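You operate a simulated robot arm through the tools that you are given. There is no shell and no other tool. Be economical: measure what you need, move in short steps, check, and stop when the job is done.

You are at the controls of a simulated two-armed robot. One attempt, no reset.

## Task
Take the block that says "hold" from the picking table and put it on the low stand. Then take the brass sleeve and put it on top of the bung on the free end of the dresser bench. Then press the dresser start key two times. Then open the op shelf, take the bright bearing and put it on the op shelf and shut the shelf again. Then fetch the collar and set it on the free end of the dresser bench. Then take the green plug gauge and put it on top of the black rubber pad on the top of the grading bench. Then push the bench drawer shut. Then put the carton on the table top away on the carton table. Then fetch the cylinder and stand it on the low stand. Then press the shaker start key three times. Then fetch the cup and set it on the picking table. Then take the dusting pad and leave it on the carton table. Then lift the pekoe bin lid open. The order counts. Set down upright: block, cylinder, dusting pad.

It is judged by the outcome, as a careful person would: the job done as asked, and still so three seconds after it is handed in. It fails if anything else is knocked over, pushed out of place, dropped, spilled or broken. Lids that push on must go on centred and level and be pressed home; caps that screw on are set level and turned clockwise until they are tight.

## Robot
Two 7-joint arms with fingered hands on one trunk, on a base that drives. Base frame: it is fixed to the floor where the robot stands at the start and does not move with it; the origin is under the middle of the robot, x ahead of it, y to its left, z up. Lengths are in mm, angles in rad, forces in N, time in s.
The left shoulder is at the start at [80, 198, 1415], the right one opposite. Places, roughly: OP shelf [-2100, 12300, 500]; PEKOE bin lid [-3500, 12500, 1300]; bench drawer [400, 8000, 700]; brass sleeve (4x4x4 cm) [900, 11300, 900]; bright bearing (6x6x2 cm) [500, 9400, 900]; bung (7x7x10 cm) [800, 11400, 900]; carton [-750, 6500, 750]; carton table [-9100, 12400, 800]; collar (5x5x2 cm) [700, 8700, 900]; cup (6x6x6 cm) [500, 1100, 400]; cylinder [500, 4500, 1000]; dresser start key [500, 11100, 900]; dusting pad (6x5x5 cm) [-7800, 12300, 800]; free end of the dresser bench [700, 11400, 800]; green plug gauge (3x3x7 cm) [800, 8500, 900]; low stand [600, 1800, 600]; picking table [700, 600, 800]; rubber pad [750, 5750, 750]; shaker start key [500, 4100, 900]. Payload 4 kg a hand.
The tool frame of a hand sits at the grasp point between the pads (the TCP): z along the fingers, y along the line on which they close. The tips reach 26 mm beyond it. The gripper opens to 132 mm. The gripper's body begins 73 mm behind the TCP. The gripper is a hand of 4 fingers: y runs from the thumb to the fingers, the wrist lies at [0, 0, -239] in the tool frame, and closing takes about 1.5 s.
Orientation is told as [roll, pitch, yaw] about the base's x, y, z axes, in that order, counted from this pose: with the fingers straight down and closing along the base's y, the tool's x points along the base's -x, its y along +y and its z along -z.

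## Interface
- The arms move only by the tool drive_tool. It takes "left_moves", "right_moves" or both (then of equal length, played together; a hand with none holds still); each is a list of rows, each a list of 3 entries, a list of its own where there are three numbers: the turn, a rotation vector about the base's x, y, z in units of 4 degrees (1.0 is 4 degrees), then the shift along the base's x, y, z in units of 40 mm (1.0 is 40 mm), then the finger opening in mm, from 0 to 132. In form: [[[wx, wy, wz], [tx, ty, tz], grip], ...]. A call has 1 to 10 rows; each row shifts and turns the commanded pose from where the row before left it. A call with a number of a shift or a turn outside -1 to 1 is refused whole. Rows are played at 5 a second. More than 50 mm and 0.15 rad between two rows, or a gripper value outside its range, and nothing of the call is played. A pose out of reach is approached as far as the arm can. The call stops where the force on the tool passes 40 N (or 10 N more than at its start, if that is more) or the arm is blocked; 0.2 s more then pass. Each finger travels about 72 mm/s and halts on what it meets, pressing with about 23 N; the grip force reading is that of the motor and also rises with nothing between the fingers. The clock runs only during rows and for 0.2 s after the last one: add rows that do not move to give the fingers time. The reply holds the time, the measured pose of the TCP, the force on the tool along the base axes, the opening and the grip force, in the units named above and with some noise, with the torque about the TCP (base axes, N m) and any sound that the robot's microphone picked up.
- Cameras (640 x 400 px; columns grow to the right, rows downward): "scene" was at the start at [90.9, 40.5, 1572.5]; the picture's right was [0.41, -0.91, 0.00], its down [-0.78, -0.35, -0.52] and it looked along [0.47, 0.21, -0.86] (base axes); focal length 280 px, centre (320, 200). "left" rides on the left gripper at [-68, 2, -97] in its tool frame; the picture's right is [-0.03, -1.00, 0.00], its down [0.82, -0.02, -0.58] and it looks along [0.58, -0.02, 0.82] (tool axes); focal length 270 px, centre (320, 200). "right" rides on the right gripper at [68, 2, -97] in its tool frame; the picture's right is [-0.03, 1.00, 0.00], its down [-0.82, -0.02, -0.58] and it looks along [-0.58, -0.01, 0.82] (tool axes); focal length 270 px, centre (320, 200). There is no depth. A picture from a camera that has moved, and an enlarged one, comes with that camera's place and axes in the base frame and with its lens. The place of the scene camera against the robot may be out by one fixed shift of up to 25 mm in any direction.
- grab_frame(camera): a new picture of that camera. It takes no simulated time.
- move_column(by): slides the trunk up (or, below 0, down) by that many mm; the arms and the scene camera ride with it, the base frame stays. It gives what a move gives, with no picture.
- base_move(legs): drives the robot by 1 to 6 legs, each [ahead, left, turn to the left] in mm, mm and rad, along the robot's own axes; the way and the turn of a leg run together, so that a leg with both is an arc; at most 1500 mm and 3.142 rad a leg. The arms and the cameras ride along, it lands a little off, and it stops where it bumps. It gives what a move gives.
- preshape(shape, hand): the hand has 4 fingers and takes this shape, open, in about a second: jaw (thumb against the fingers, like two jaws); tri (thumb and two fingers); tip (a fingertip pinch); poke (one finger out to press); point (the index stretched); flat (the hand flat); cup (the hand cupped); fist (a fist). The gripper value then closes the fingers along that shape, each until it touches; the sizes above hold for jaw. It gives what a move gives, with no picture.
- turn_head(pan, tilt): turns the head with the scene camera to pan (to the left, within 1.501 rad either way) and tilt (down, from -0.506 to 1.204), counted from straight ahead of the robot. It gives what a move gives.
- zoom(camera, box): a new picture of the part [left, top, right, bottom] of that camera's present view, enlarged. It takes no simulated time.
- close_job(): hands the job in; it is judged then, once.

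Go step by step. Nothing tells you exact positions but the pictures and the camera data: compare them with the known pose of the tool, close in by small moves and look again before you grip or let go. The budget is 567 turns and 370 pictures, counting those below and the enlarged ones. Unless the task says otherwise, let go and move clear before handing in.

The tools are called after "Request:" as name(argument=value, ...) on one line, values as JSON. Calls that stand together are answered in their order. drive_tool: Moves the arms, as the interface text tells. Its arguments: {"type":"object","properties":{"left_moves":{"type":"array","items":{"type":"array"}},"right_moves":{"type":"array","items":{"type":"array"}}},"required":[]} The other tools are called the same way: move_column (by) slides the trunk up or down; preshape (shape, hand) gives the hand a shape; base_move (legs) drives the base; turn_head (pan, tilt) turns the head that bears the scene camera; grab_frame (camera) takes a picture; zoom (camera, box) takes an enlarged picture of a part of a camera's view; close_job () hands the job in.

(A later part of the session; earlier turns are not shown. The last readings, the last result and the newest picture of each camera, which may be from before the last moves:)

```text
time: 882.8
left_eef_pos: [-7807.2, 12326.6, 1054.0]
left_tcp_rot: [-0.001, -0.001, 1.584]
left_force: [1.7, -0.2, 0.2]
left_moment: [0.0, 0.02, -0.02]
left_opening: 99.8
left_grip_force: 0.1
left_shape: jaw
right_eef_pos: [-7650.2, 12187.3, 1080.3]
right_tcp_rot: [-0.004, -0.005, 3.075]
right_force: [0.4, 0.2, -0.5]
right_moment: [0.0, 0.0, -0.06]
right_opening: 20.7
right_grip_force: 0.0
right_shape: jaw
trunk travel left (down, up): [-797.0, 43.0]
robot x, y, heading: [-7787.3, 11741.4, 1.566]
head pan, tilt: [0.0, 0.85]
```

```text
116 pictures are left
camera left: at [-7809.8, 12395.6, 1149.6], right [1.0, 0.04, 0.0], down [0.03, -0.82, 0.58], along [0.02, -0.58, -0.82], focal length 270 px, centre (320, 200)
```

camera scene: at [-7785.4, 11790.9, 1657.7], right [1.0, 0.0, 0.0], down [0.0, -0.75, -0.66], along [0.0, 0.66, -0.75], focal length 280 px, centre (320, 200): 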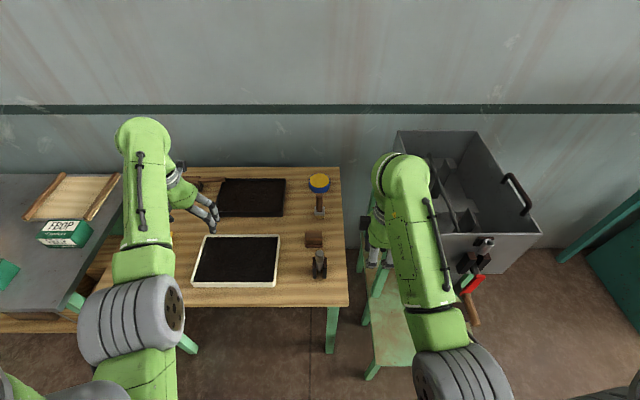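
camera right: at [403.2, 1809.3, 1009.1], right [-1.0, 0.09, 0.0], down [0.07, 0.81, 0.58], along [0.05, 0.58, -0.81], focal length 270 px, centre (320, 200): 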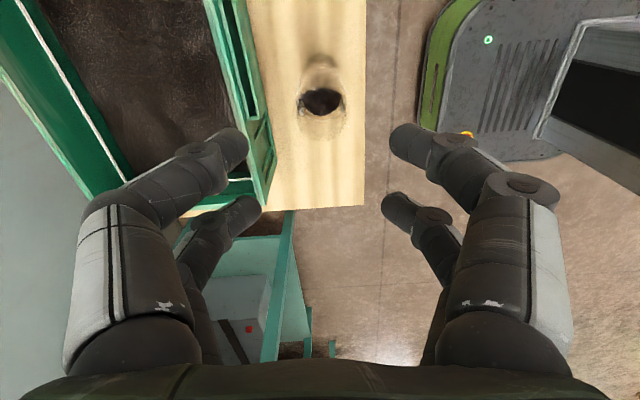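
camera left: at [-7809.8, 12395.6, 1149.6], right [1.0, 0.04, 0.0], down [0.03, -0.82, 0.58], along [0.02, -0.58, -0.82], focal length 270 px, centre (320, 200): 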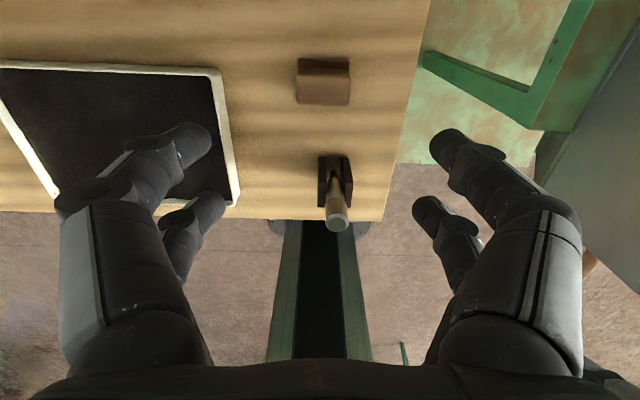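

Request:
drive_tool(left_moves=[[[0, 0, 0], [0.05, 0.17, -0.7], 95], [[0, 0, 0], [0, 0, -0.8], 95], [[0, 0, 0], [0, 0, -0.6], 95], [[0, 0, 0], [0, 0, 0], 95]])

Request:
grab_frame(camera="left")

```text
time: 883.8
left_eef_pos: [-7806.3, 12333.9, 968.1]
left_tcp_rot: [0.001, 0.002, 1.583]
left_force: [-0.2, 1.1, -0.1]
left_moment: [0.01, 0.0, 0.01]
left_opening: 95.6
left_grip_force: 0.0
left_shape: jaw
right_eef_pos: [-7649.7, 12187.7, 1078.9]
right_tcp_rot: [-0.002, -0.006, 3.076]
right_force: [0.6, 0.7, -0.2]
right_moment: [0.02, 0.02, 0.02]
right_opening: 20.5
right_grip_force: 0.2
right_shape: jaw
trunk travel left (down, up): [-797.0, 43.0]
robot x, y, heading: [-7783.3, 11742.4, 1.568]
head pan, tilt: [0.0, 0.85]
```

```text
115 pictures are left
camera left: at [-7808.1, 12402.9, 1064.3], right [1.0, 0.04, 0.0], down [0.03, -0.81, 0.58], along [0.02, -0.58, -0.82], focal length 270 px, centre (320, 200)
```

left: 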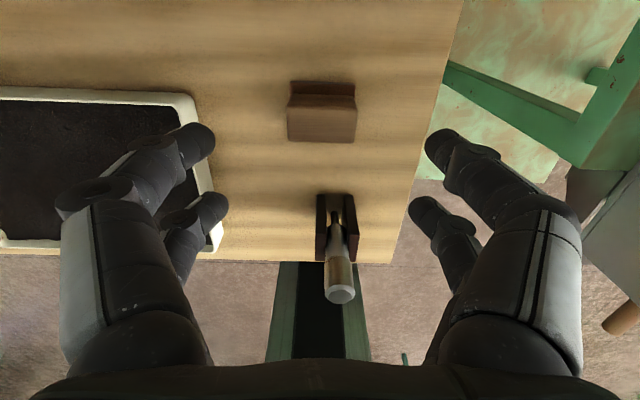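

Request:
drive_tool(left_moves=[[[0, 0, 0], [0.04, 0, -0.8], 90], [[0, 0, 0], [0, 0, -0.7], 90], [[0, 0, 0], [0, 0, 0], 90]])

Request:
grab_frame(camera="left")

```text
time: 884.6
left_eef_pos: [-7805.3, 12333.2, 908.0]
left_tcp_rot: [0.0, 0.002, 1.584]
left_force: [0.3, 0.0, 0.0]
left_moment: [0.03, -0.02, 0.0]
left_opening: 90.5
left_grip_force: 0.1
left_shape: jaw
right_eef_pos: [-7649.4, 12188.2, 1078.5]
right_tcp_rot: [-0.002, -0.006, 3.075]
right_force: [0.1, -0.1, 0.1]
right_moment: [-0.02, 0.0, 0.02]
right_opening: 20.3
right_grip_force: 0.2
right_shape: jaw
trunk travel left (down, up): [-797.0, 43.0]
robot x, y, heading: [-7785.5, 11738.5, 1.565]
head pan, tilt: [0.0, 0.85]
```

```text
114 pictures are left
camera left: at [-7807.0, 12402.6, 1003.9], right [1.0, 0.04, 0.0], down [0.03, -0.81, 0.58], along [0.02, -0.58, -0.82], focal length 270 px, centre (320, 200)
```

left: 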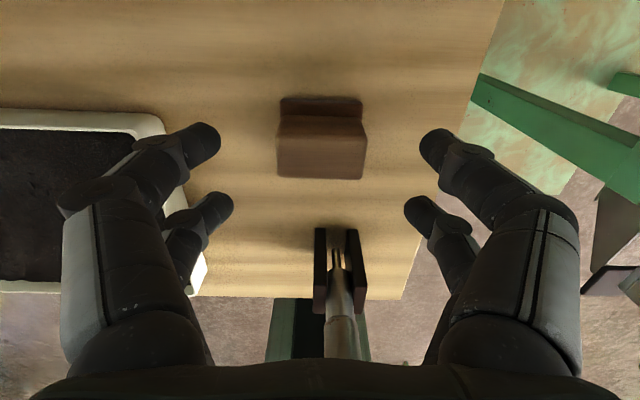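

Request:
drive_tool(left_moves=[[[0, 0, 0], [0.05, -0.08, -0.7], 84], [[0, 0, 0], [0, 0, -0.7], 84], [[0, 0, 0], [0, 0, -0.4], 84], [[0, 0, 0], [0, 0, 0], 84]])

Request:
grab_frame(camera="left")

```text
time: 885.6
left_eef_pos: [-7803.0, 12331.4, 835.4]
left_tcp_rot: [0.001, 0.004, 1.583]
left_force: [-0.1, 0.2, 0.3]
left_moment: [0.02, 0.03, -0.01]
left_opening: 84.3
left_grip_force: 0.0
left_shape: jaw
right_eef_pos: [-7650.1, 12186.4, 1079.9]
right_tcp_rot: [-0.003, -0.005, 3.075]
right_force: [-0.1, -0.5, -0.6]
right_moment: [0.01, 0.04, 0.01]
right_opening: 20.3
right_grip_force: 0.0
right_shape: jaw
trunk travel left (down, up): [-797.0, 43.0]
robot x, y, heading: [-7784.9, 11737.5, 1.566]
head pan, tilt: [0.0, 0.85]
```

```text
113 pictures are left
camera left: at [-7805.0, 12399.3, 932.3], right [1.0, 0.04, 0.0], down [0.03, -0.81, 0.58], along [0.02, -0.58, -0.82], focal length 270 px, centre (320, 200)
```

left: 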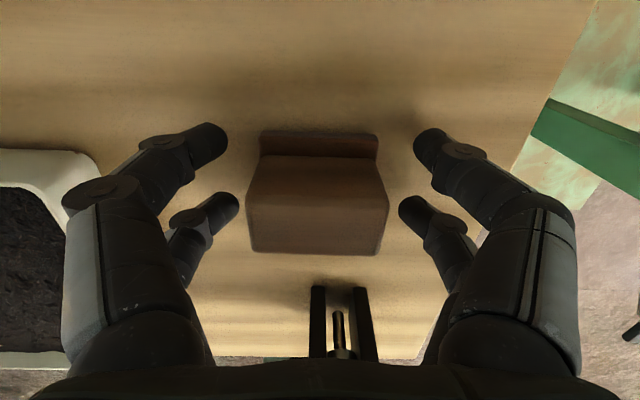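

Request:
drive_tool(left_moves=[[[0, 0, 0], [0, -0.05, -0.2], 84], [[0, 0, 0], [0, 0, -0.1], 84], [[0, 0, 0], [0, 0, 0], 65], [[0, 0, 0], [0, 0, 0], 50], [[0, 0, 0], [0, 0, 0], 38], [[0, 0, 0], [0, 0, 0], 30], [[0, 0, 0], [0, 0, 0], 30], [[0, 0, 0], [0, 0, 0], 30]])

Request:
grab_frame(camera="left")

```text
time: 887.4
left_eef_pos: [-7802.5, 12329.9, 826.6]
left_tcp_rot: [-0.002, -0.004, 1.582]
left_force: [-5.4, 6.0, 18.8]
left_moment: [0.2, 0.71, -0.15]
left_opening: 51.4
left_grip_force: 22.8
left_shape: jaw
right_eef_pos: [-7649.5, 12186.4, 1078.9]
right_tcp_rot: [-0.002, -0.005, 3.076]
right_force: [-0.2, -0.1, 0.4]
right_moment: [-0.03, 0.02, 0.03]
right_opening: 20.6
right_grip_force: 0.0
right_shape: jaw
trunk travel left (down, up): [-797.0, 43.0]
robot x, y, heading: [-7782.5, 11740.2, 1.567]
head pan, tilt: [0.0, 0.85]
```

```text
112 pictures are left
camera left: at [-7805.1, 12397.4, 922.8], right [1.0, 0.04, 0.0], down [0.03, -0.82, 0.58], along [0.02, -0.58, -0.82], focal length 270 px, centre (320, 200)
```

left: 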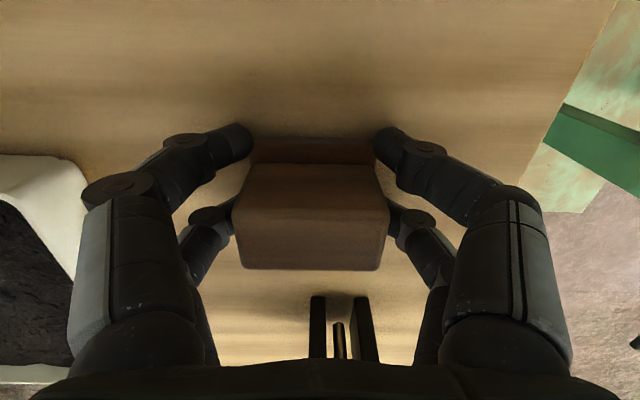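

Gripped (tips just on the table). I lift it.

Request:
drive_tool(left_moves=[[[0, 0, 0], [0, 0, 0.2], 30], [[0, 0, 0], [0, 0, 0.6], 30], [[0, 0, 0], [0, 0, 0.9], 30], [[0, 0, 0], [0, 0, 0.9], 30], [[0, 0, 0], [0, 0, 0.9], 30], [[0, 0, 0], [0, 0, 0.9], 30], [[0, 0, 0], [0, 0, 0], 30]])

Request:
grab_frame(camera="left")

```text
time: 889.0
left_eef_pos: [-7802.3, 12329.6, 1001.3]
left_tcp_rot: [0.0, 0.001, 1.583]
left_force: [-0.2, 1.0, -0.8]
left_moment: [-0.03, -0.01, 0.01]
left_opening: 51.8
left_grip_force: 22.8
left_shape: jaw
right_eef_pos: [-7649.3, 12187.8, 1078.3]
right_tcp_rot: [-0.003, -0.005, 3.077]
right_force: [0.6, 0.1, 0.3]
right_moment: [0.01, 0.04, 0.0]
right_opening: 20.6
right_grip_force: 0.0
right_shape: jaw
trunk travel left (down, up): [-797.0, 43.0]
robot x, y, heading: [-7780.1, 11740.8, 1.565]
head pan, tilt: [0.0, 0.85]
```

```text
111 pictures are left
camera left: at [-7804.5, 12398.0, 1097.3], right [1.0, 0.04, 0.0], down [0.03, -0.81, 0.58], along [0.02, -0.58, -0.81], focal length 270 px, centre (320, 200)
```

left: 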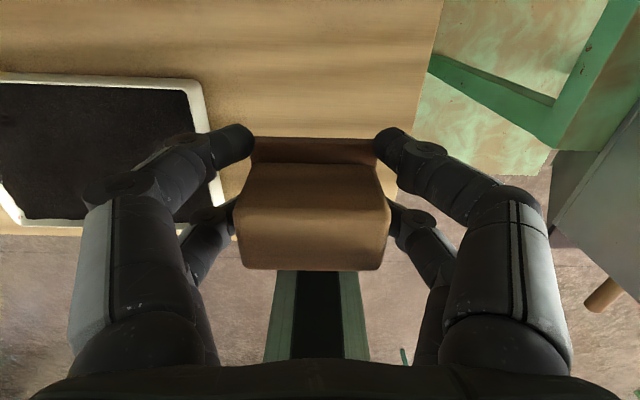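

Held. I drive to the carton table's free left part, behind the OP carton.

Request:
base_move(legs=[[-480, 0, 0], [0, 1000, 0.003], [0, 640, 0]])

Request:
grab_frame(camera="scene")

```text
time: 899.8
left_eef_pos: [-9464.7, 11835.4, 1002.3]
left_tcp_rot: [0.002, 0.003, 1.599]
left_force: [0.2, 0.0, 0.0]
left_moment: [0.01, 0.03, 0.0]
left_opening: 51.6
left_grip_force: 22.8
left_shape: jaw
right_eef_pos: [-9309.5, 11696.6, 1079.1]
right_tcp_rot: [-0.003, -0.007, 3.094]
right_force: [0.5, -0.6, -0.1]
right_moment: [-0.02, 0.01, -0.03]
right_opening: 20.4
right_grip_force: 0.2
right_shape: jaw
trunk travel left (down, up): [-797.0, 43.0]
robot x, y, heading: [-9437.9, 11245.8, 1.588]
head pan, tilt: [0.0, 0.85]
```

```text
110 pictures are left
camera scene: at [-9439.4, 11367.3, 1657.5], right [1.0, 0.01, 0.0], down [0.01, -0.75, -0.66], along [-0.01, 0.66, -0.75], focal length 280 px, centre (320, 200)
```

scene: 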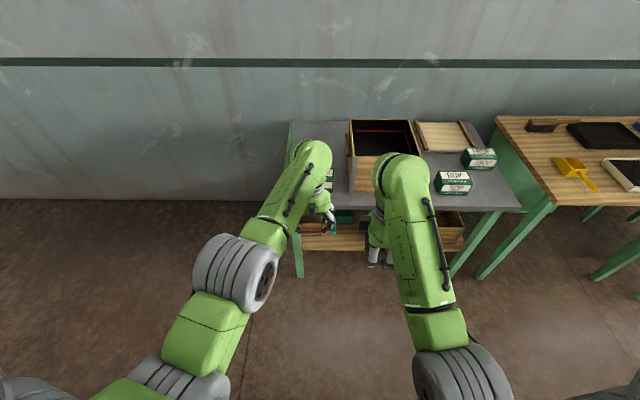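

Request:
base_move(legs=[[515, -15, -0.016]])

Request:
grab_frame(camera="left")

Request:
grab_frame(camera="scene")

```text
time: 902.9
left_eef_pos: [-9444.9, 12347.4, 1002.3]
left_tcp_rot: [-0.001, -0.001, 1.583]
left_force: [0.3, 0.1, 0.0]
left_moment: [0.02, -0.01, -0.02]
left_opening: 51.8
left_grip_force: 23.0
left_shape: jaw
right_eef_pos: [-9291.1, 12205.3, 1079.4]
right_tcp_rot: [-0.004, -0.003, 3.076]
right_force: [0.6, -0.5, 0.4]
right_moment: [0.02, -0.03, 0.03]
right_opening: 20.3
right_grip_force: 0.2
right_shape: jaw
trunk travel left (down, up): [-797.0, 43.0]
robot x, y, heading: [-9426.2, 11755.3, 1.568]
head pan, tilt: [0.0, 0.85]
```

```text
109 pictures are left
camera left: at [-9446.8, 12416.1, 1098.4], right [1.0, 0.04, 0.0], down [0.03, -0.82, 0.58], along [0.02, -0.58, -0.82], focal length 270 px, centre (320, 200)
```

left: 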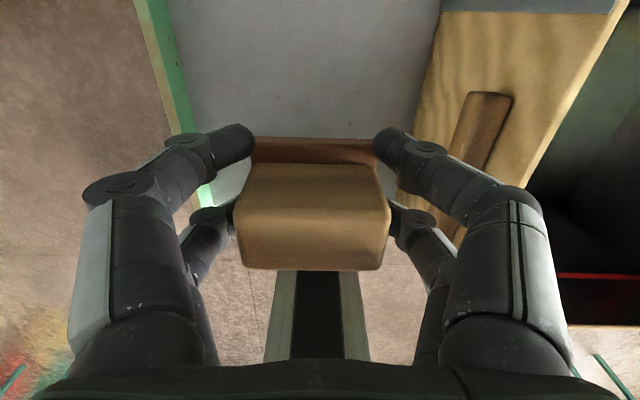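

```text
108 pictures are left
camera scene: at [-9427.7, 11878.1, 1657.7], right [1.0, 0.0, 0.0], down [0.0, -0.75, -0.66], along [0.0, 0.66, -0.75], focal length 280 px, centre (320, 200)
```

scene: 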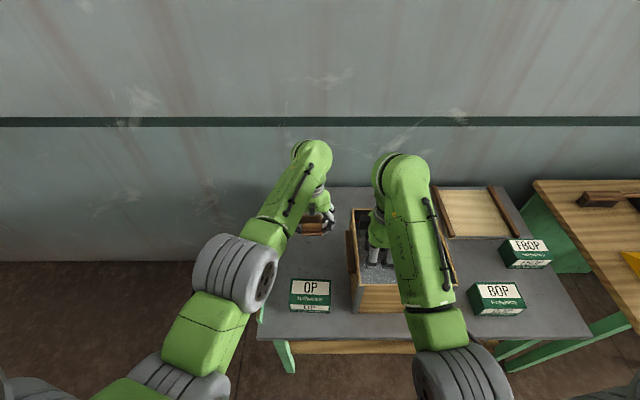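

Request:
move_column(by=-65)

Request:
drive_tool(left_moves=[[[0, 0, 0], [-0.3, 0, -0.7], 30], [[0, 0, 0], [0, 0, -0.8], 30], [[0, 0, 0], [0, 0, -0.4], 30], [[0, 0, 0], [0, 0, 0], 30]])

Request:
grab_frame(camera="left")

```text
time: 903.9
left_eef_pos: [-9443.5, 12348.0, 936.8]
left_tcp_rot: [0.0, 0.002, 1.582]
left_force: [0.4, 0.6, -0.6]
left_moment: [0.03, 0.03, -0.03]
left_opening: 51.6
left_grip_force: 23.1
left_shape: jaw
right_eef_pos: [-9292.1, 12207.6, 1013.0]
right_tcp_rot: [-0.001, -0.006, 3.074]
right_force: [-0.7, -0.4, -0.5]
right_moment: [0.0, 0.0, 0.02]
right_opening: 20.2
right_grip_force: 0.0
right_shape: jaw
trunk travel left (down, up): [-732.0, 108.0]
robot x, y, heading: [-9420.6, 11760.9, 1.567]
head pan, tilt: [0.0, 0.85]
```

```text
time: 904.9
left_eef_pos: [-9457.0, 12348.9, 860.5]
left_tcp_rot: [0.0, 0.001, 1.583]
left_force: [-0.5, 0.2, -1.0]
left_moment: [0.03, 0.0, 0.03]
left_opening: 51.7
left_grip_force: 23.2
left_shape: jaw
right_eef_pos: [-9291.5, 12208.3, 1013.1]
right_tcp_rot: [-0.002, -0.004, 3.076]
right_force: [-0.8, 0.5, -0.8]
right_moment: [-0.01, 0.01, 0.04]
right_opening: 20.4
right_grip_force: 0.0
right_shape: jaw
trunk travel left (down, up): [-732.0, 108.0]
robot x, y, heading: [-9423.7, 11763.0, 1.568]
head pan, tilt: [0.0, 0.85]
```

```text
107 pictures are left
camera left: at [-9459.4, 12418.3, 956.2], right [1.0, 0.04, 0.0], down [0.03, -0.81, 0.58], along [0.02, -0.58, -0.82], focal length 270 px, centre (320, 200)
```

left: 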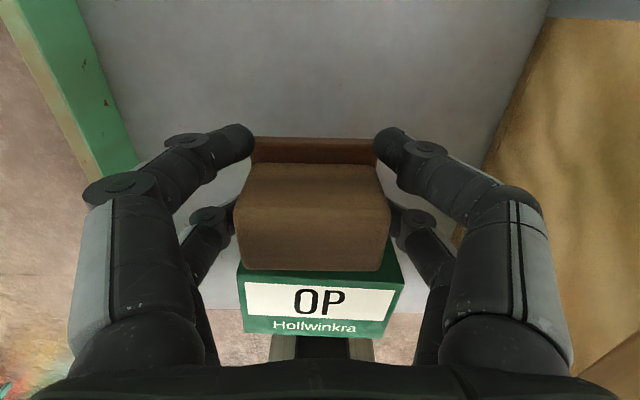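

Request:
base_move(legs=[[45, 0, 0]])

Request:
drive_tool(left_moves=[[[0, 0, 0], [0, -0.8, 0], 30], [[0, 0, 0], [0, 0, -0.3], 30], [[0, 0, 0], [0, 0, -0.15], 30], [[0, 0, 0], [0, 0, -0.15], 30], [[0, 0, 0], [0, 0, -0.12], 30], [[0, 0, 0], [0, 0, -0.12], 30], [[0, 0, 0], [0, 0, -0.12], 30], [[0, 0, 0], [0, 0, -0.12], 30], [[0, 0, 0], [0, 0, -0.12], 30], [[0, 0, 0], [0, 0, 0], 30]])

Request:
grab_frame(camera="left")

```text
time: 905.8
left_eef_pos: [-9457.3, 12386.2, 864.7]
left_tcp_rot: [0.001, -0.005, 1.585]
left_force: [0.3, -1.2, 0.3]
left_moment: [0.05, 0.02, 0.01]
left_opening: 51.7
left_grip_force: 23.0
left_shape: jaw
right_eef_pos: [-9292.5, 12243.4, 1017.8]
right_tcp_rot: [-0.009, -0.007, 3.076]
right_force: [0.2, -0.9, 0.6]
right_moment: [0.06, -0.01, 0.0]
right_opening: 20.4
right_grip_force: 0.0
right_shape: jaw
trunk travel left (down, up): [-732.0, 108.0]
robot x, y, heading: [-9426.4, 11802.9, 1.569]
head pan, tilt: [0.0, 0.85]
```

```text
time: 908.0
left_eef_pos: [-9456.6, 12361.8, 812.7]
left_tcp_rot: [0.0, 0.0, 1.584]
left_force: [0.5, 0.0, -1.1]
left_moment: [-0.01, 0.02, -0.01]
left_opening: 51.6
left_grip_force: 23.3
left_shape: jaw
right_eef_pos: [-9290.7, 12251.2, 1013.7]
right_tcp_rot: [-0.001, -0.005, 3.076]
right_force: [-0.8, 0.5, 0.3]
right_moment: [-0.03, 0.03, 0.02]
right_opening: 20.4
right_grip_force: 0.1
right_shape: jaw
trunk travel left (down, up): [-732.0, 108.0]
robot x, y, heading: [-9425.8, 11800.4, 1.569]
head pan, tilt: [0.0, 0.85]
```

```text
106 pictures are left
camera left: at [-9459.1, 12430.3, 908.0], right [1.0, 0.04, 0.0], down [0.03, -0.81, 0.58], along [0.02, -0.58, -0.82], focal length 270 px, centre (320, 200)
```

left: 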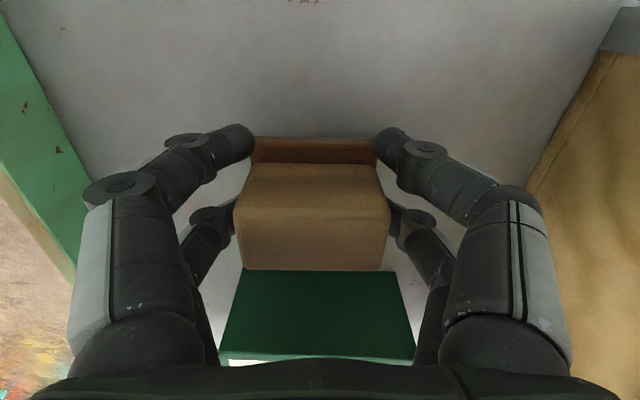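

Request:
drive_tool(left_moves=[[[0, 0, 0], [0, 0, -0.12], 30], [[0, 0, 0], [0, 0, -0.12], 30], [[0, 0, 0], [0, 0, -0.1], 30], [[0, 0, 0], [0, 0, -0.1], 30], [[0, 0, 0], [0, 0, -0.08], 30], [[0, 0, 0], [0, 0, -0.08], 30], [[0, 0, 0], [0, 0, 0], 30]])

```text
time: 909.6
left_eef_pos: [-9457.3, 12361.7, 787.9]
left_tcp_rot: [-0.001, 0.002, 1.582]
left_force: [0.3, 0.0, -1.3]
left_moment: [-0.02, 0.03, -0.01]
left_opening: 51.7
left_grip_force: 22.5
left_shape: jaw
right_eef_pos: [-9291.8, 12251.6, 1014.2]
right_tcp_rot: [-0.002, -0.007, 3.074]
right_force: [0.5, -0.3, 0.2]
right_moment: [0.0, 0.02, 0.01]
right_opening: 20.3
right_grip_force: 0.1
right_shape: jaw
trunk travel left (down, up): [-732.0, 108.0]
robot x, y, heading: [-9423.2, 11804.1, 1.572]
head pan, tilt: [0.0, 0.85]
```

Request:
drive_tool(left_moves=[[[0, 0, 0], [0, 0, -0.08], 30], [[0, 0, 0], [0, 0, -0.08], 30], [[0, 0, 0], [0, 0, -0.08], 30], [[0, 0, 0], [0, 0, -0.08], 30], [[0, 0, 0], [0, 0, -0.08], 30], [[0, 0, 0], [0, 0, -0.08], 30], [[0, 0, 0], [0, 0, 0], 30]])

Request:
grab_frame(camera="left")

```text
time: 910.5
left_eef_pos: [-9456.3, 12366.1, 785.8]
left_tcp_rot: [-0.004, -0.015, 1.58]
left_force: [-0.8, -8.6, 25.7]
left_moment: [-0.61, 0.48, 0.11]
left_opening: 51.8
left_grip_force: 22.9
left_shape: jaw
right_eef_pos: [-9292.9, 12250.5, 1013.6]
right_tcp_rot: [-0.005, -0.004, 3.077]
right_force: [0.8, 0.3, 0.0]
right_moment: [0.01, -0.01, 0.02]
right_opening: 20.0
right_grip_force: 0.2
right_shape: jaw
trunk travel left (down, up): [-732.0, 108.0]
robot x, y, heading: [-9426.3, 11804.3, 1.567]
head pan, tilt: [0.0, 0.85]
stopped in row 4 (left hand): the force on the tool passed its limit (the readings are from after the stop); the commanded pose is now the measured one
```

```text
105 pictures are left
camera left: at [-9458.0, 12433.3, 883.5], right [1.0, 0.04, 0.0], down [0.03, -0.82, 0.57], along [0.02, -0.56, -0.82], focal length 270 px, centre (320, 200)
```

left: 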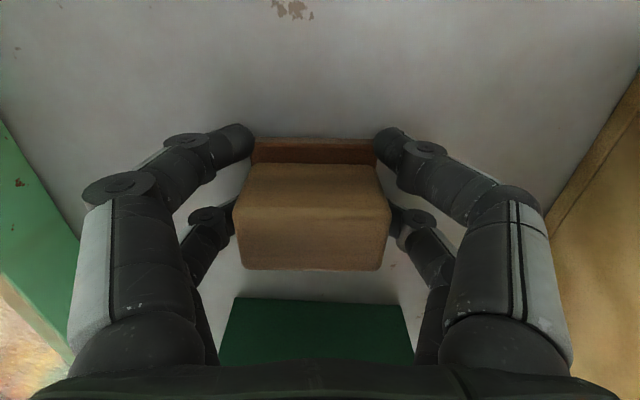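

Contact. I ease off, release, and rise.

Request:
drive_tool(left_moves=[[[0, 0, 0], [0, 0, 0.07], 50], [[0, 0, 0], [0, 0, 0], 60], [[0, 0, 0], [0, 0, 0], 75], [[0, 0, 0], [0, 0, 0], 84], [[0, 0, 0], [0, 0, 0.4], 84], [[0, 0, 0], [0, 0, 0.9], 84], [[0, 0, 0], [0, 0, 0.9], 84], [[0, 0, 0], [0, 0, 0.9], 84], [[0, 0, 0], [0, 0, 0.9], 84], [[0, 0, 0], [0, 0, 0.9], 84]])

Request:
grab_frame(camera="left")

Request:
grab_frame(camera="scene")

```text
time: 912.7
left_eef_pos: [-9456.3, 12365.4, 983.1]
left_tcp_rot: [-0.001, -0.009, 1.584]
left_force: [0.6, 0.5, -0.1]
left_moment: [0.02, -0.03, -0.02]
left_opening: 83.5
left_grip_force: 0.1
left_shape: jaw
right_eef_pos: [-9292.1, 12250.3, 1014.3]
right_tcp_rot: [-0.003, -0.007, 3.076]
right_force: [0.6, -0.2, -0.4]
right_moment: [0.02, -0.02, 0.02]
right_opening: 20.5
right_grip_force: 0.2
right_shape: jaw
trunk travel left (down, up): [-732.0, 108.0]
robot x, y, heading: [-9430.6, 11800.0, 1.567]
head pan, tilt: [0.0, 0.85]
```

```text
104 pictures are left
camera left: at [-9458.5, 12432.8, 1078.6], right [1.0, 0.04, 0.0], down [0.03, -0.82, 0.57], along [0.02, -0.57, -0.82], focal length 270 px, centre (320, 200)
```

left: 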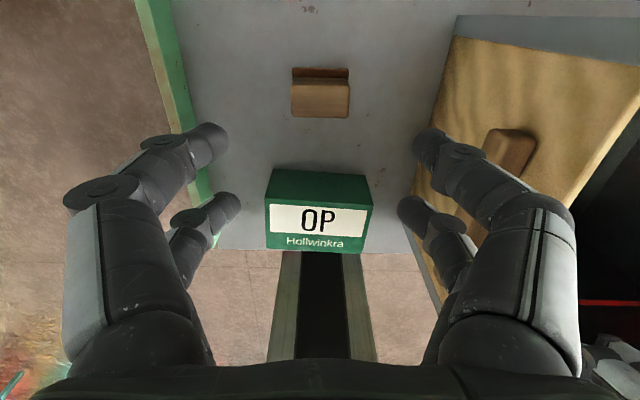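

```text
103 pictures are left
camera scene: at [-9427.3, 11924.0, 1592.5], right [1.0, 0.0, 0.0], down [0.0, -0.75, -0.66], along [0.0, 0.66, -0.75], focal length 280 px, centre (320, 200)
```

scene: 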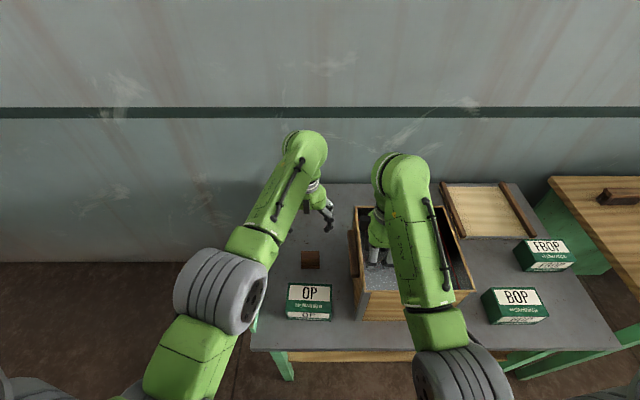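

The dusting pad stands on the carton table. Last: the PEKOE bin lid. I rise, back off and strafe east to the bins.

Request:
move_column(by=100)

Request:
base_move(legs=[[-550, 0, 0], [0, -1500, 0], [0, -1500, 0], [0, -1500, 0], [0, -1350, 0]])

Request:
turn_head(pan=0.0, tilt=0.4)

Request:
grab_frame(camera="scene")

```text
time: 914.0
left_eef_pos: [-9455.9, 12365.3, 1080.7]
left_tcp_rot: [-0.002, -0.009, 1.581]
left_force: [-0.5, -0.1, 0.1]
left_moment: [0.02, 0.02, 0.0]
left_opening: 83.5
left_grip_force: 0.0
left_shape: jaw
right_eef_pos: [-9293.1, 12251.3, 1113.4]
right_tcp_rot: [-0.003, -0.005, 3.075]
right_force: [-0.1, 0.7, 0.3]
right_moment: [0.01, -0.01, 0.03]
right_opening: 20.5
right_grip_force: 0.1
right_shape: jaw
trunk travel left (down, up): [-832.0, 8.0]
robot x, y, heading: [-9425.9, 11804.5, 1.57]
head pan, tilt: [0.0, 0.85]
```

```text
time: 944.7
left_eef_pos: [-3593.6, 11740.3, 1082.5]
left_tcp_rot: [-0.005, -0.01, 1.569]
left_force: [0.3, -0.1, -0.1]
left_moment: [-0.02, 0.01, 0.03]
left_opening: 83.4
left_grip_force: 0.0
left_shape: jaw
right_eef_pos: [-3430.0, 11623.1, 1113.6]
right_tcp_rot: [-0.001, -0.005, 3.061]
right_force: [0.0, -0.1, -0.1]
right_moment: [-0.02, -0.04, 0.0]
right_opening: 20.4
right_grip_force: 0.0
right_shape: jaw
trunk travel left (down, up): [-832.0, 8.0]
robot x, y, heading: [-3569.5, 11176.0, 1.559]
head pan, tilt: [0.0, 0.85]
```

```text
time: 945.6
left_eef_pos: [-3592.0, 11739.3, 1080.9]
left_tcp_rot: [-0.002, -0.008, 1.569]
left_force: [-0.2, 0.0, 0.8]
left_moment: [0.0, 0.02, 0.02]
left_opening: 83.6
left_grip_force: 0.0
left_shape: jaw
right_eef_pos: [-3429.3, 11622.2, 1113.3]
right_tcp_rot: [-0.001, -0.007, 3.062]
right_force: [0.6, 0.0, -0.2]
right_moment: [-0.02, -0.01, 0.0]
right_opening: 20.1
right_grip_force: 0.0
right_shape: jaw
trunk travel left (down, up): [-832.0, 8.0]
robot x, y, heading: [-3569.6, 11172.8, 1.559]
head pan, tilt: [0.0, 0.4]
```

```text
102 pictures are left
camera scene: at [-3568.9, 11312.3, 1731.6], right [1.0, -0.02, 0.0], down [-0.01, -0.39, -0.92], along [0.01, 0.92, -0.39], focal length 280 px, centre (320, 200)
```

scene: 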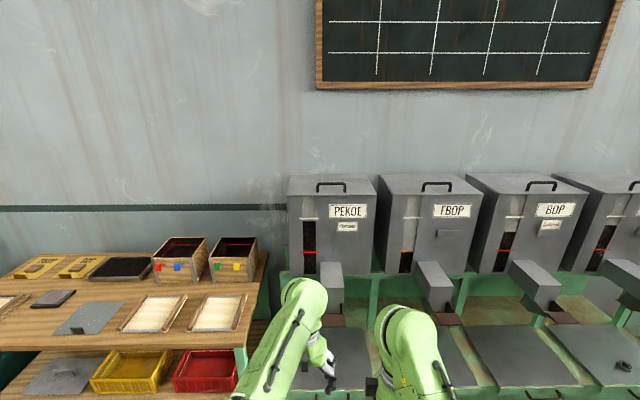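

Request:
zoom(camera="scene", box=[270, 160, 400, 260])

```text
4.00 times, centred on (335, 210) of scene
camera zoom: at [-3568.9, 11312.3, 1731.6], right [1.0, -0.02, 0.0], down [-0.01, -0.39, -0.92], along [0.01, 0.92, -0.39], focal length 1118 px, centre (260, 160)
```

zoom: 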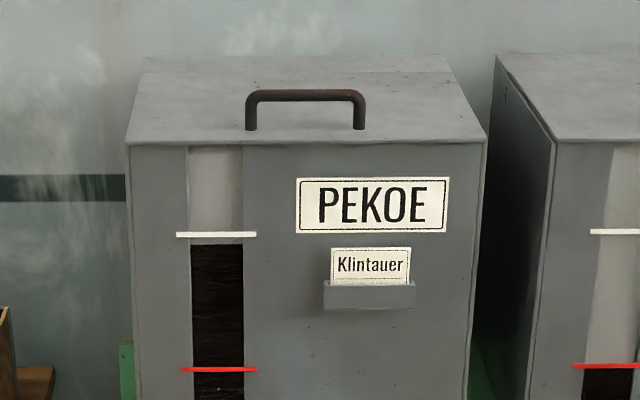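

The lid has a bar handle near its front edge. I lower the trunk for a second view to triangulate its height.

Request:
move_column(by=-250)

Request:
zoom(camera="scene", box=[270, 90, 400, 190])

```text
time: 948.2
left_eef_pos: [-3592.1, 11739.5, 832.2]
left_tcp_rot: [-0.002, -0.008, 1.568]
left_force: [-0.3, 0.1, 0.0]
left_moment: [0.02, 0.01, 0.01]
left_opening: 83.3
left_grip_force: 0.0
left_shape: jaw
right_eef_pos: [-3429.1, 11622.9, 864.0]
right_tcp_rot: [-0.003, -0.005, 3.063]
right_force: [0.3, 0.4, 0.2]
right_moment: [0.03, -0.01, 0.0]
right_opening: 20.5
right_grip_force: 0.2
right_shape: jaw
trunk travel left (down, up): [-582.0, 258.0]
robot x, y, heading: [-3572.1, 11176.2, 1.555]
head pan, tilt: [0.0, 0.4]
```

```text
4.00 times, centred on (335, 140) of scene
camera zoom: at [-3569.3, 11312.2, 1481.7], right [1.0, -0.02, 0.0], down [-0.01, -0.39, -0.92], along [0.01, 0.92, -0.39], focal length 1118 px, centre (260, 440)
```

zoom: 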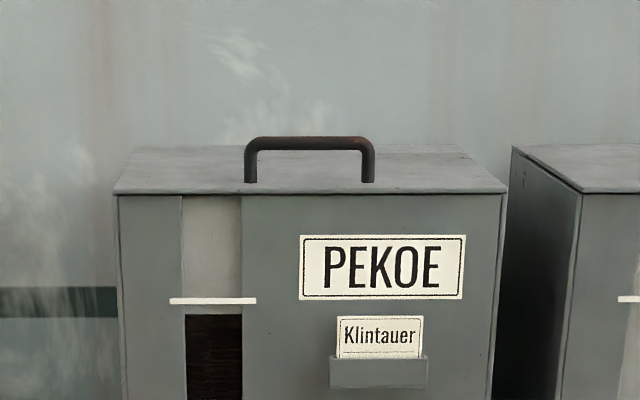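

Bar handle: about (-3507, 12470, 1317), lid top ≈1275. I pitch the right hand 45° forward in free space, then raise and approach.

Request:
drive_tool(right_moves=[[[1, 0, 0], [0, 0.4, 0], 36], [[1, 0, 0], [0, 0.4, 0], 36], [[1, 0, 0], [0, 0.4, 0], 36], [[1, 0, 0], [0, 0.4, 0], 36], [[1, 0, 0], [0, 0.4, 0], 36], [[1, 0, 0], [0, 0.4, 0], 36], [[1, 0, 0], [0, 0.4, 0], 36], [[1, 0, 0], [0, 0.4, 0], 36], [[1, 0, 0], [0, 0.4, 0], 36], [[1, 0, 0], [0, 0.4, 0], 36]])

Request:
move_column(by=250)

Request:
grab_frame(camera="right")

```text
time: 950.4
left_eef_pos: [-3592.0, 11739.2, 831.4]
left_tcp_rot: [-0.002, -0.009, 1.571]
left_force: [0.2, -0.7, 0.4]
left_moment: [0.04, 0.0, -0.01]
left_opening: 83.3
left_grip_force: 0.0
left_shape: jaw
right_eef_pos: [-3429.4, 11783.6, 864.1]
right_tcp_rot: [-0.7, -0.056, 3.085]
right_force: [-0.3, 0.4, -0.4]
right_moment: [0.05, -0.02, 0.01]
right_opening: 36.1
right_grip_force: 0.0
right_shape: jaw
trunk travel left (down, up): [-582.0, 258.0]
robot x, y, heading: [-3570.5, 11176.5, 1.559]
head pan, tilt: [0.0, 0.4]
```

```text
time: 952.9
left_eef_pos: [-3592.3, 11739.5, 1081.9]
left_tcp_rot: [-0.001, -0.01, 1.57]
left_force: [-1.1, 0.2, 0.5]
left_moment: [0.02, -0.01, -0.04]
left_opening: 83.5
left_grip_force: 0.1
left_shape: jaw
right_eef_pos: [-3428.6, 11781.6, 1112.9]
right_tcp_rot: [-0.697, -0.056, 3.086]
right_force: [0.2, -0.1, -0.3]
right_moment: [0.02, -0.02, 0.0]
right_opening: 35.5
right_grip_force: 0.1
right_shape: jaw
trunk travel left (down, up): [-832.0, 8.0]
robot x, y, heading: [-3571.1, 11178.0, 1.556]
head pan, tilt: [0.0, 0.4]
```

```text
99 pictures are left
camera right: at [-3359.8, 11717.2, 1182.4], right [-0.1, -0.76, -0.64], down [-0.81, -0.31, 0.5], along [-0.58, 0.57, -0.58], focal length 270 px, centre (320, 200)
```

right: 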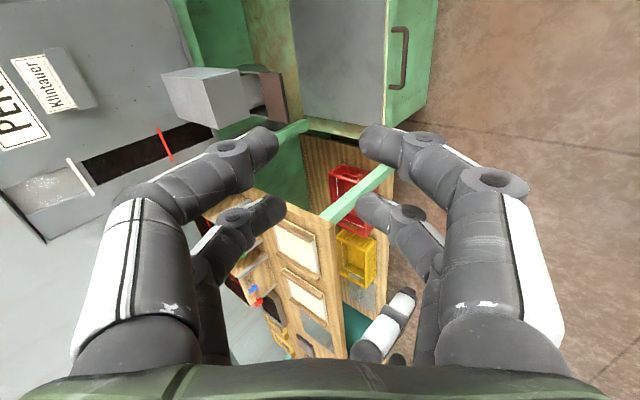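

Request:
drive_tool(right_moves=[[[0, 0, 0], [0, 0, 1], 36], [[0, 0, 0], [0, 0, 1], 36], [[0, 0, 0], [0, 0, 1], 36], [[0, 0, 0], [0, 0, 1], 36], [[0, 0, 0], [0, 0, 1], 36], [[0, 0, 0], [0, 0, 1], 36], [[0, 0, 0], [0, 0, 0.9], 36], [[0, 0, 0], [0, 0, 0], 36]])

Request:
grab_frame(camera="scene")

```text
time: 954.7
left_eef_pos: [-3592.5, 11739.0, 1082.1]
left_tcp_rot: [-0.002, -0.009, 1.568]
left_force: [0.5, -0.6, 0.8]
left_moment: [0.02, -0.01, 0.03]
left_opening: 83.4
left_grip_force: 0.1
left_shape: jaw
right_eef_pos: [-3428.7, 11783.0, 1390.9]
right_tcp_rot: [-0.7, -0.056, 3.085]
right_force: [-0.5, 0.0, 0.0]
right_moment: [-0.02, 0.0, 0.0]
right_opening: 35.6
right_grip_force: 0.1
right_shape: jaw
trunk travel left (down, up): [-832.0, 8.0]
robot x, y, heading: [-3569.9, 11180.4, 1.557]
head pan, tilt: [0.0, 0.4]
```

```text
98 pictures are left
camera scene: at [-3569.4, 11312.4, 1731.6], right [1.0, -0.02, 0.0], down [-0.01, -0.39, -0.92], along [0.01, 0.92, -0.39], focal length 280 px, centre (320, 200)
```

scene: 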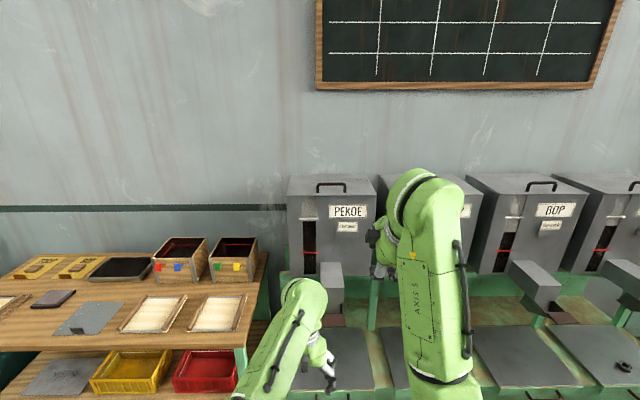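

I also pitch the left hand to point forward (closed fist) below lid height, for pushing the lid up from beneath.

Request:
drive_tool(left_moves=[[[1, 0, 0], [0, 0.1, 0.2], 40], [[1, 0, 0], [0, 0.1, 0.2], 0], [[1, 0, 0], [0, 0.1, 0.2], 0], [[1, 0, 0], [0, 0.1, 0.2], 0], [[1, 0, 0], [0, 0.1, 0.2], 0], [[1, 0, 0], [0, 0.1, 0.2], 0], [[1, 0, 0], [0, 0.1, 0.2], 0], [[1, 0, 0], [0, 0.1, 0.2], 0], [[1, 0, 0], [0, 0.1, 0.2], 0], [[1, 0, 0], [0, 0.1, 0.2], 0]])

Request:
drive_tool(left_moves=[[[1, 0, 0], [0, 0.1, 0.1], 0], [[1, 0, 0], [0, 0.1, 0.1], 0], [[1, 0, 0], [0, 0.1, 0.1], 0], [[1, 0, 0], [0, 0.1, 0.1], 0], [[1, 0, 0], [0, 0.1, 0.1], 0], [[1, 0, 0], [0, 0.1, 0.1], 0], [[1, 0, 0], [0, 0.1, 0.1], 0], [[1, 0, 0], [0, 0.1, 0.1], 0], [[1, 0, 0], [0, 0.1, 0.1], 0], [[1, 0, 0], [0, 0.1, 0.1], 0]])

Request:
grab_frame(camera="scene")

```text
time: 956.9
left_eef_pos: [-3593.1, 11779.2, 1162.5]
left_tcp_rot: [-0.003, -0.707, 1.569]
left_force: [0.7, 0.0, -0.1]
left_moment: [0.0, 0.02, 0.04]
left_opening: 0.0
left_grip_force: 22.9
left_shape: jaw
right_eef_pos: [-3429.3, 11783.5, 1391.1]
right_tcp_rot: [-0.697, -0.055, 3.086]
right_force: [0.2, 0.0, 0.4]
right_moment: [-0.01, 0.02, 0.03]
right_opening: 36.0
right_grip_force: 0.0
right_shape: jaw
trunk travel left (down, up): [-832.0, 8.0]
robot x, y, heading: [-3567.1, 11178.8, 1.554]
head pan, tilt: [0.0, 0.4]
```

```text
time: 959.1
left_eef_pos: [-3591.9, 11820.3, 1201.2]
left_tcp_rot: [0.011, -1.404, 1.558]
left_force: [0.1, -0.1, -0.7]
left_moment: [0.02, 0.0, 0.0]
left_opening: 0.2
left_grip_force: 23.5
left_shape: jaw
right_eef_pos: [-3429.3, 11783.5, 1391.9]
right_tcp_rot: [-0.699, -0.057, 3.087]
right_force: [0.2, 0.5, 0.1]
right_moment: [0.0, -0.01, 0.02]
right_opening: 35.6
right_grip_force: 0.1
right_shape: jaw
trunk travel left (down, up): [-832.0, 8.0]
robot x, y, heading: [-3568.3, 11177.3, 1.555]
head pan, tilt: [0.0, 0.4]
```

```text
97 pictures are left
camera scene: at [-3569.4, 11312.7, 1731.6], right [1.0, -0.02, 0.0], down [-0.01, -0.39, -0.92], along [0.01, 0.92, -0.39], focal length 280 px, centre (320, 200)
```

scene: 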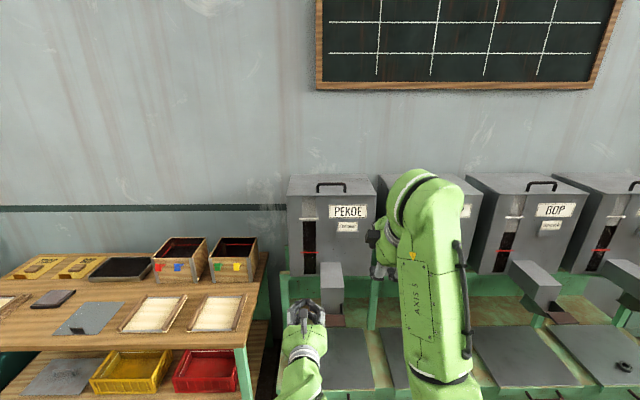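

Request:
drive_tool(left_moves=[[[0, 0, 0], [-0.6, -0.8, 0], 0], [[0, 0, 0], [-0.6, -0.7, 0], 0], [[0, 0, 0], [0, 0, 0], 0]], right_moves=[[[0, 0, 0], [-0.9, 0, 0], 36], [[0, 0, 0], [-0.9, 0, 0], 36], [[0, 0, 0], [0, 0, 0], 36]])

Request:
base_move(legs=[[540, 0, 0.015]])

Request:
grab_frame(camera="right")

Request:
grab_frame(camera="scene")

```text
time: 959.9
left_eef_pos: [-3641.1, 11760.1, 1200.9]
left_tcp_rot: [0.011, -1.403, 1.557]
left_force: [1.0, -0.2, -0.1]
left_moment: [0.02, 0.01, 0.02]
left_opening: 0.0
left_grip_force: 23.2
left_shape: jaw
right_eef_pos: [-3500.4, 11783.1, 1390.3]
right_tcp_rot: [-0.697, -0.056, 3.085]
right_force: [0.6, -0.9, 0.6]
right_moment: [-0.02, 0.01, -0.01]
right_opening: 35.7
right_grip_force: 0.0
right_shape: jaw
trunk travel left (down, up): [-832.0, 8.0]
robot x, y, heading: [-3572.8, 11175.2, 1.555]
head pan, tilt: [0.0, 0.4]
```

```text
time: 963.1
left_eef_pos: [-3647.9, 12298.3, 1201.5]
left_tcp_rot: [0.006, -1.407, 1.579]
left_force: [-0.6, 0.4, 0.4]
left_moment: [0.03, -0.01, -0.02]
left_opening: 0.0
left_grip_force: 23.0
left_shape: jaw
right_eef_pos: [-3508.1, 12324.9, 1392.8]
right_tcp_rot: [-0.702, -0.057, 3.104]
right_force: [-0.3, -0.2, 0.2]
right_moment: [0.02, 0.0, 0.02]
right_opening: 35.7
right_grip_force: 0.0
right_shape: jaw
trunk travel left (down, up): [-832.0, 8.0]
robot x, y, heading: [-3566.7, 11716.9, 1.57]
head pan, tilt: [0.0, 0.4]
```

```text
96 pictures are left
camera right: at [-3436.9, 12259.5, 1460.7], right [-0.09, -0.76, -0.64], down [-0.8, -0.33, 0.5], along [-0.59, 0.56, -0.58], focal length 270 px, centre (320, 200)
```

right: 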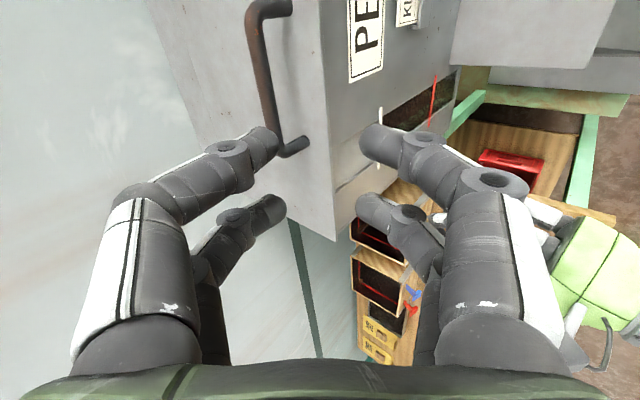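

```text
95 pictures are left
camera scene: at [-3567.5, 11851.9, 1731.9], right [1.0, 0.0, 0.0], down [0.0, -0.39, -0.92], along [0.0, 0.92, -0.39], focal length 280 px, centre (320, 200)
```

scene: 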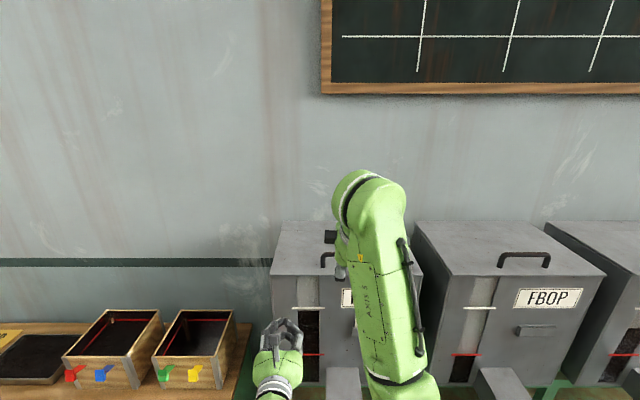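

The bar is seen; it lies about 43 mm to the upper side of the finger centre. I shift and approach part way.

Request:
base_move(legs=[[55, 0, 0]])

Request:
drive_tool(right_moves=[[[0, 0, 0], [0, 0.35, -0.4], 40], [[0, 0, 0], [0, 0.35, -0.45], 40], [[0, 0, 0], [0, 0, 0], 40]])

Request:
grab_frame(camera="right")

```text
time: 964.0
left_eef_pos: [-3647.3, 12344.0, 1206.4]
left_tcp_rot: [0.007, -1.416, 1.579]
left_force: [0.3, -0.2, 0.5]
left_moment: [0.01, 0.01, 0.0]
left_opening: 0.0
left_grip_force: 22.3
left_shape: jaw
right_eef_pos: [-3508.9, 12368.3, 1397.8]
right_tcp_rot: [-0.711, -0.057, 3.103]
right_force: [0.5, -0.8, 0.8]
right_moment: [0.05, -0.02, -0.01]
right_opening: 35.9
right_grip_force: 0.1
right_shape: jaw
trunk travel left (down, up): [-832.0, 8.0]
robot x, y, heading: [-3568.4, 11773.1, 1.575]
head pan, tilt: [0.0, 0.4]
```

```text
time: 964.8
left_eef_pos: [-3647.7, 12351.7, 1203.3]
left_tcp_rot: [0.007, -1.408, 1.582]
left_force: [-0.8, -0.3, -0.4]
left_moment: [-0.02, -0.01, -0.02]
left_opening: 0.0
left_grip_force: 22.6
left_shape: jaw
right_eef_pos: [-3508.0, 12405.2, 1359.7]
right_tcp_rot: [-0.703, -0.056, 3.103]
right_force: [0.5, 0.3, 0.9]
right_moment: [0.04, -0.01, 0.01]
right_opening: 39.8
right_grip_force: 0.0
right_shape: jaw
trunk travel left (down, up): [-832.0, 8.0]
robot x, y, heading: [-3567.3, 11773.1, 1.574]
head pan, tilt: [0.0, 0.4]
```

```text
94 pictures are left
camera right: at [-3437.0, 12340.4, 1428.0], right [-0.09, -0.76, -0.64], down [-0.8, -0.33, 0.5], along [-0.59, 0.56, -0.58], focal length 270 px, centre (320, 200)
```

right: 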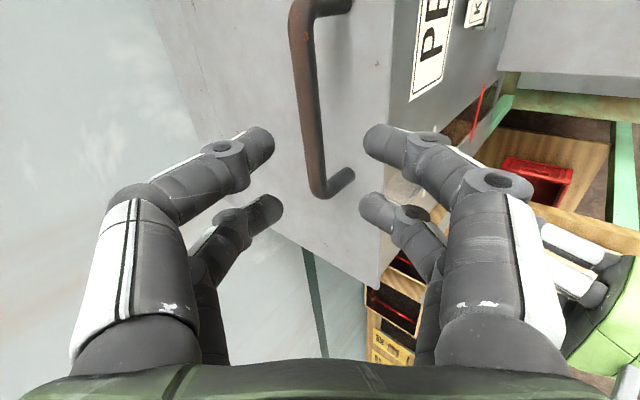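

Request:
drive_tool(right_moves=[[[0, 0, 0], [0, 0.46, -0.42], 40], [[0, 0, 0], [0, 0.46, -0.42], 40], [[0, 0, 0], [0, 0, 0], 40]])

Request:
grab_frame(camera="right")

```text
time: 965.6
left_eef_pos: [-3646.8, 12354.4, 1201.7]
left_tcp_rot: [0.007, -1.405, 1.58]
left_force: [0.8, -0.1, 0.5]
left_moment: [0.02, -0.03, 0.01]
left_opening: 0.0
left_grip_force: 23.0
left_shape: jaw
right_eef_pos: [-3508.3, 12446.0, 1323.9]
right_tcp_rot: [-0.7, -0.056, 3.102]
right_force: [-0.9, 0.5, 0.5]
right_moment: [0.0, -0.02, 0.01]
right_opening: 39.6
right_grip_force: 0.1
right_shape: jaw
trunk travel left (down, up): [-832.0, 8.0]
robot x, y, heading: [-3567.4, 11771.5, 1.572]
head pan, tilt: [0.0, 0.4]
```

```text
93 pictures are left
camera right: at [-3437.5, 12380.9, 1392.6], right [-0.09, -0.76, -0.64], down [-0.8, -0.33, 0.5], along [-0.59, 0.56, -0.58], focal length 270 px, centre (320, 200)
```

right: 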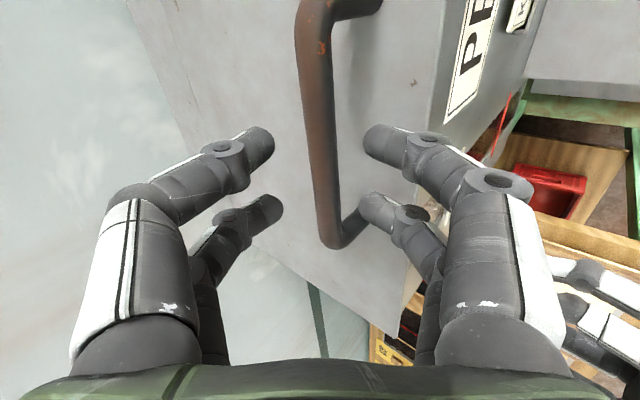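

The bar is between the fingers at about (12454, 1311). I centre along the bar (+20 mm x), advance 10 mm and close.

Request:
drive_tool(right_moves=[[[0, 0, 0], [0.5, 0, 0], 38], [[0, 0, 0], [0, 0.16, -0.2], 36], [[0, 0, 0], [0, 0, 0], 36]])

Request:
grab_frame(camera="right")

```text
time: 966.4
left_eef_pos: [-3648.3, 12356.1, 1201.2]
left_tcp_rot: [0.004, -1.404, 1.581]
left_force: [-0.5, -0.6, -1.2]
left_moment: [-0.01, -0.03, 0.01]
left_opening: 0.0
left_grip_force: 22.6
left_shape: jaw
right_eef_pos: [-3489.1, 12451.9, 1315.9]
right_tcp_rot: [-0.7, -0.055, 3.104]
right_force: [-0.4, 0.5, 0.2]
right_moment: [-0.03, 0.02, 0.01]
right_opening: 36.6
right_grip_force: 0.0
right_shape: jaw
trunk travel left (down, up): [-832.0, 8.0]
robot x, y, heading: [-3564.8, 11778.6, 1.573]
head pan, tilt: [0.0, 0.4]
```

```text
92 pictures are left
camera right: at [-3418.1, 12387.7, 1384.9], right [-0.09, -0.76, -0.64], down [-0.8, -0.33, 0.5], along [-0.59, 0.56, -0.58], focal length 270 px, centre (320, 200)
```

right: 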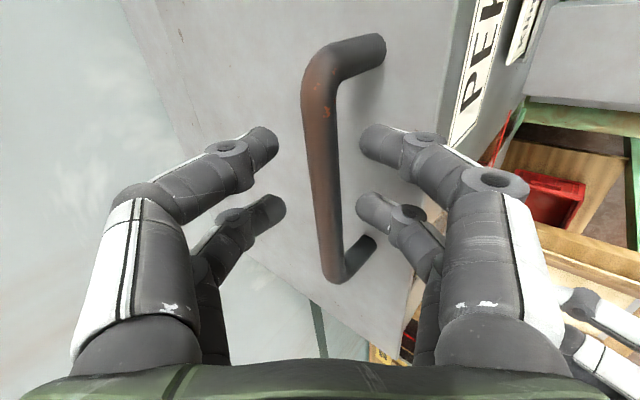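

Well placed around the bar. I close.

Request:
drive_tool(right_moves=[[[0, 0, 0], [0, 0.05, -0.05], 26], [[0, 0, 0], [0, 0, 0], 16], [[0, 0, 0], [0, 0, 0], 6], [[0, 0, 0], [0, 0, 0], 0], [[0, 0, 0], [0, 0, 0], 0], [[0, 0, 0], [0, 0, 0], 0]])

Request:
grab_frame(camera="right")

```text
time: 967.8
left_eef_pos: [-3647.2, 12360.0, 1198.7]
left_tcp_rot: [0.006, -1.401, 1.577]
left_force: [-0.4, 0.5, -0.3]
left_moment: [-0.01, -0.02, 0.01]
left_opening: 0.0
left_grip_force: 23.4
left_shape: jaw
right_eef_pos: [-3489.1, 12458.0, 1312.0]
right_tcp_rot: [-0.697, -0.055, 3.102]
right_force: [1.0, 5.9, -2.8]
right_moment: [0.01, -0.03, 0.01]
right_opening: 0.0
right_grip_force: 23.4
right_shape: jaw
trunk travel left (down, up): [-832.0, 8.0]
robot x, y, heading: [-3563.6, 11774.8, 1.574]
head pan, tilt: [0.0, 0.4]
```

```text
91 pictures are left
camera right: at [-3417.3, 12393.4, 1381.6], right [-0.09, -0.76, -0.64], down [-0.8, -0.32, 0.5], along [-0.59, 0.56, -0.58], focal length 270 px, centre (320, 200)
```

right: 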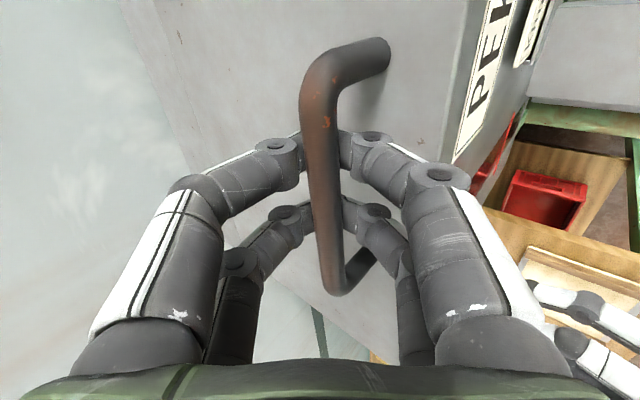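

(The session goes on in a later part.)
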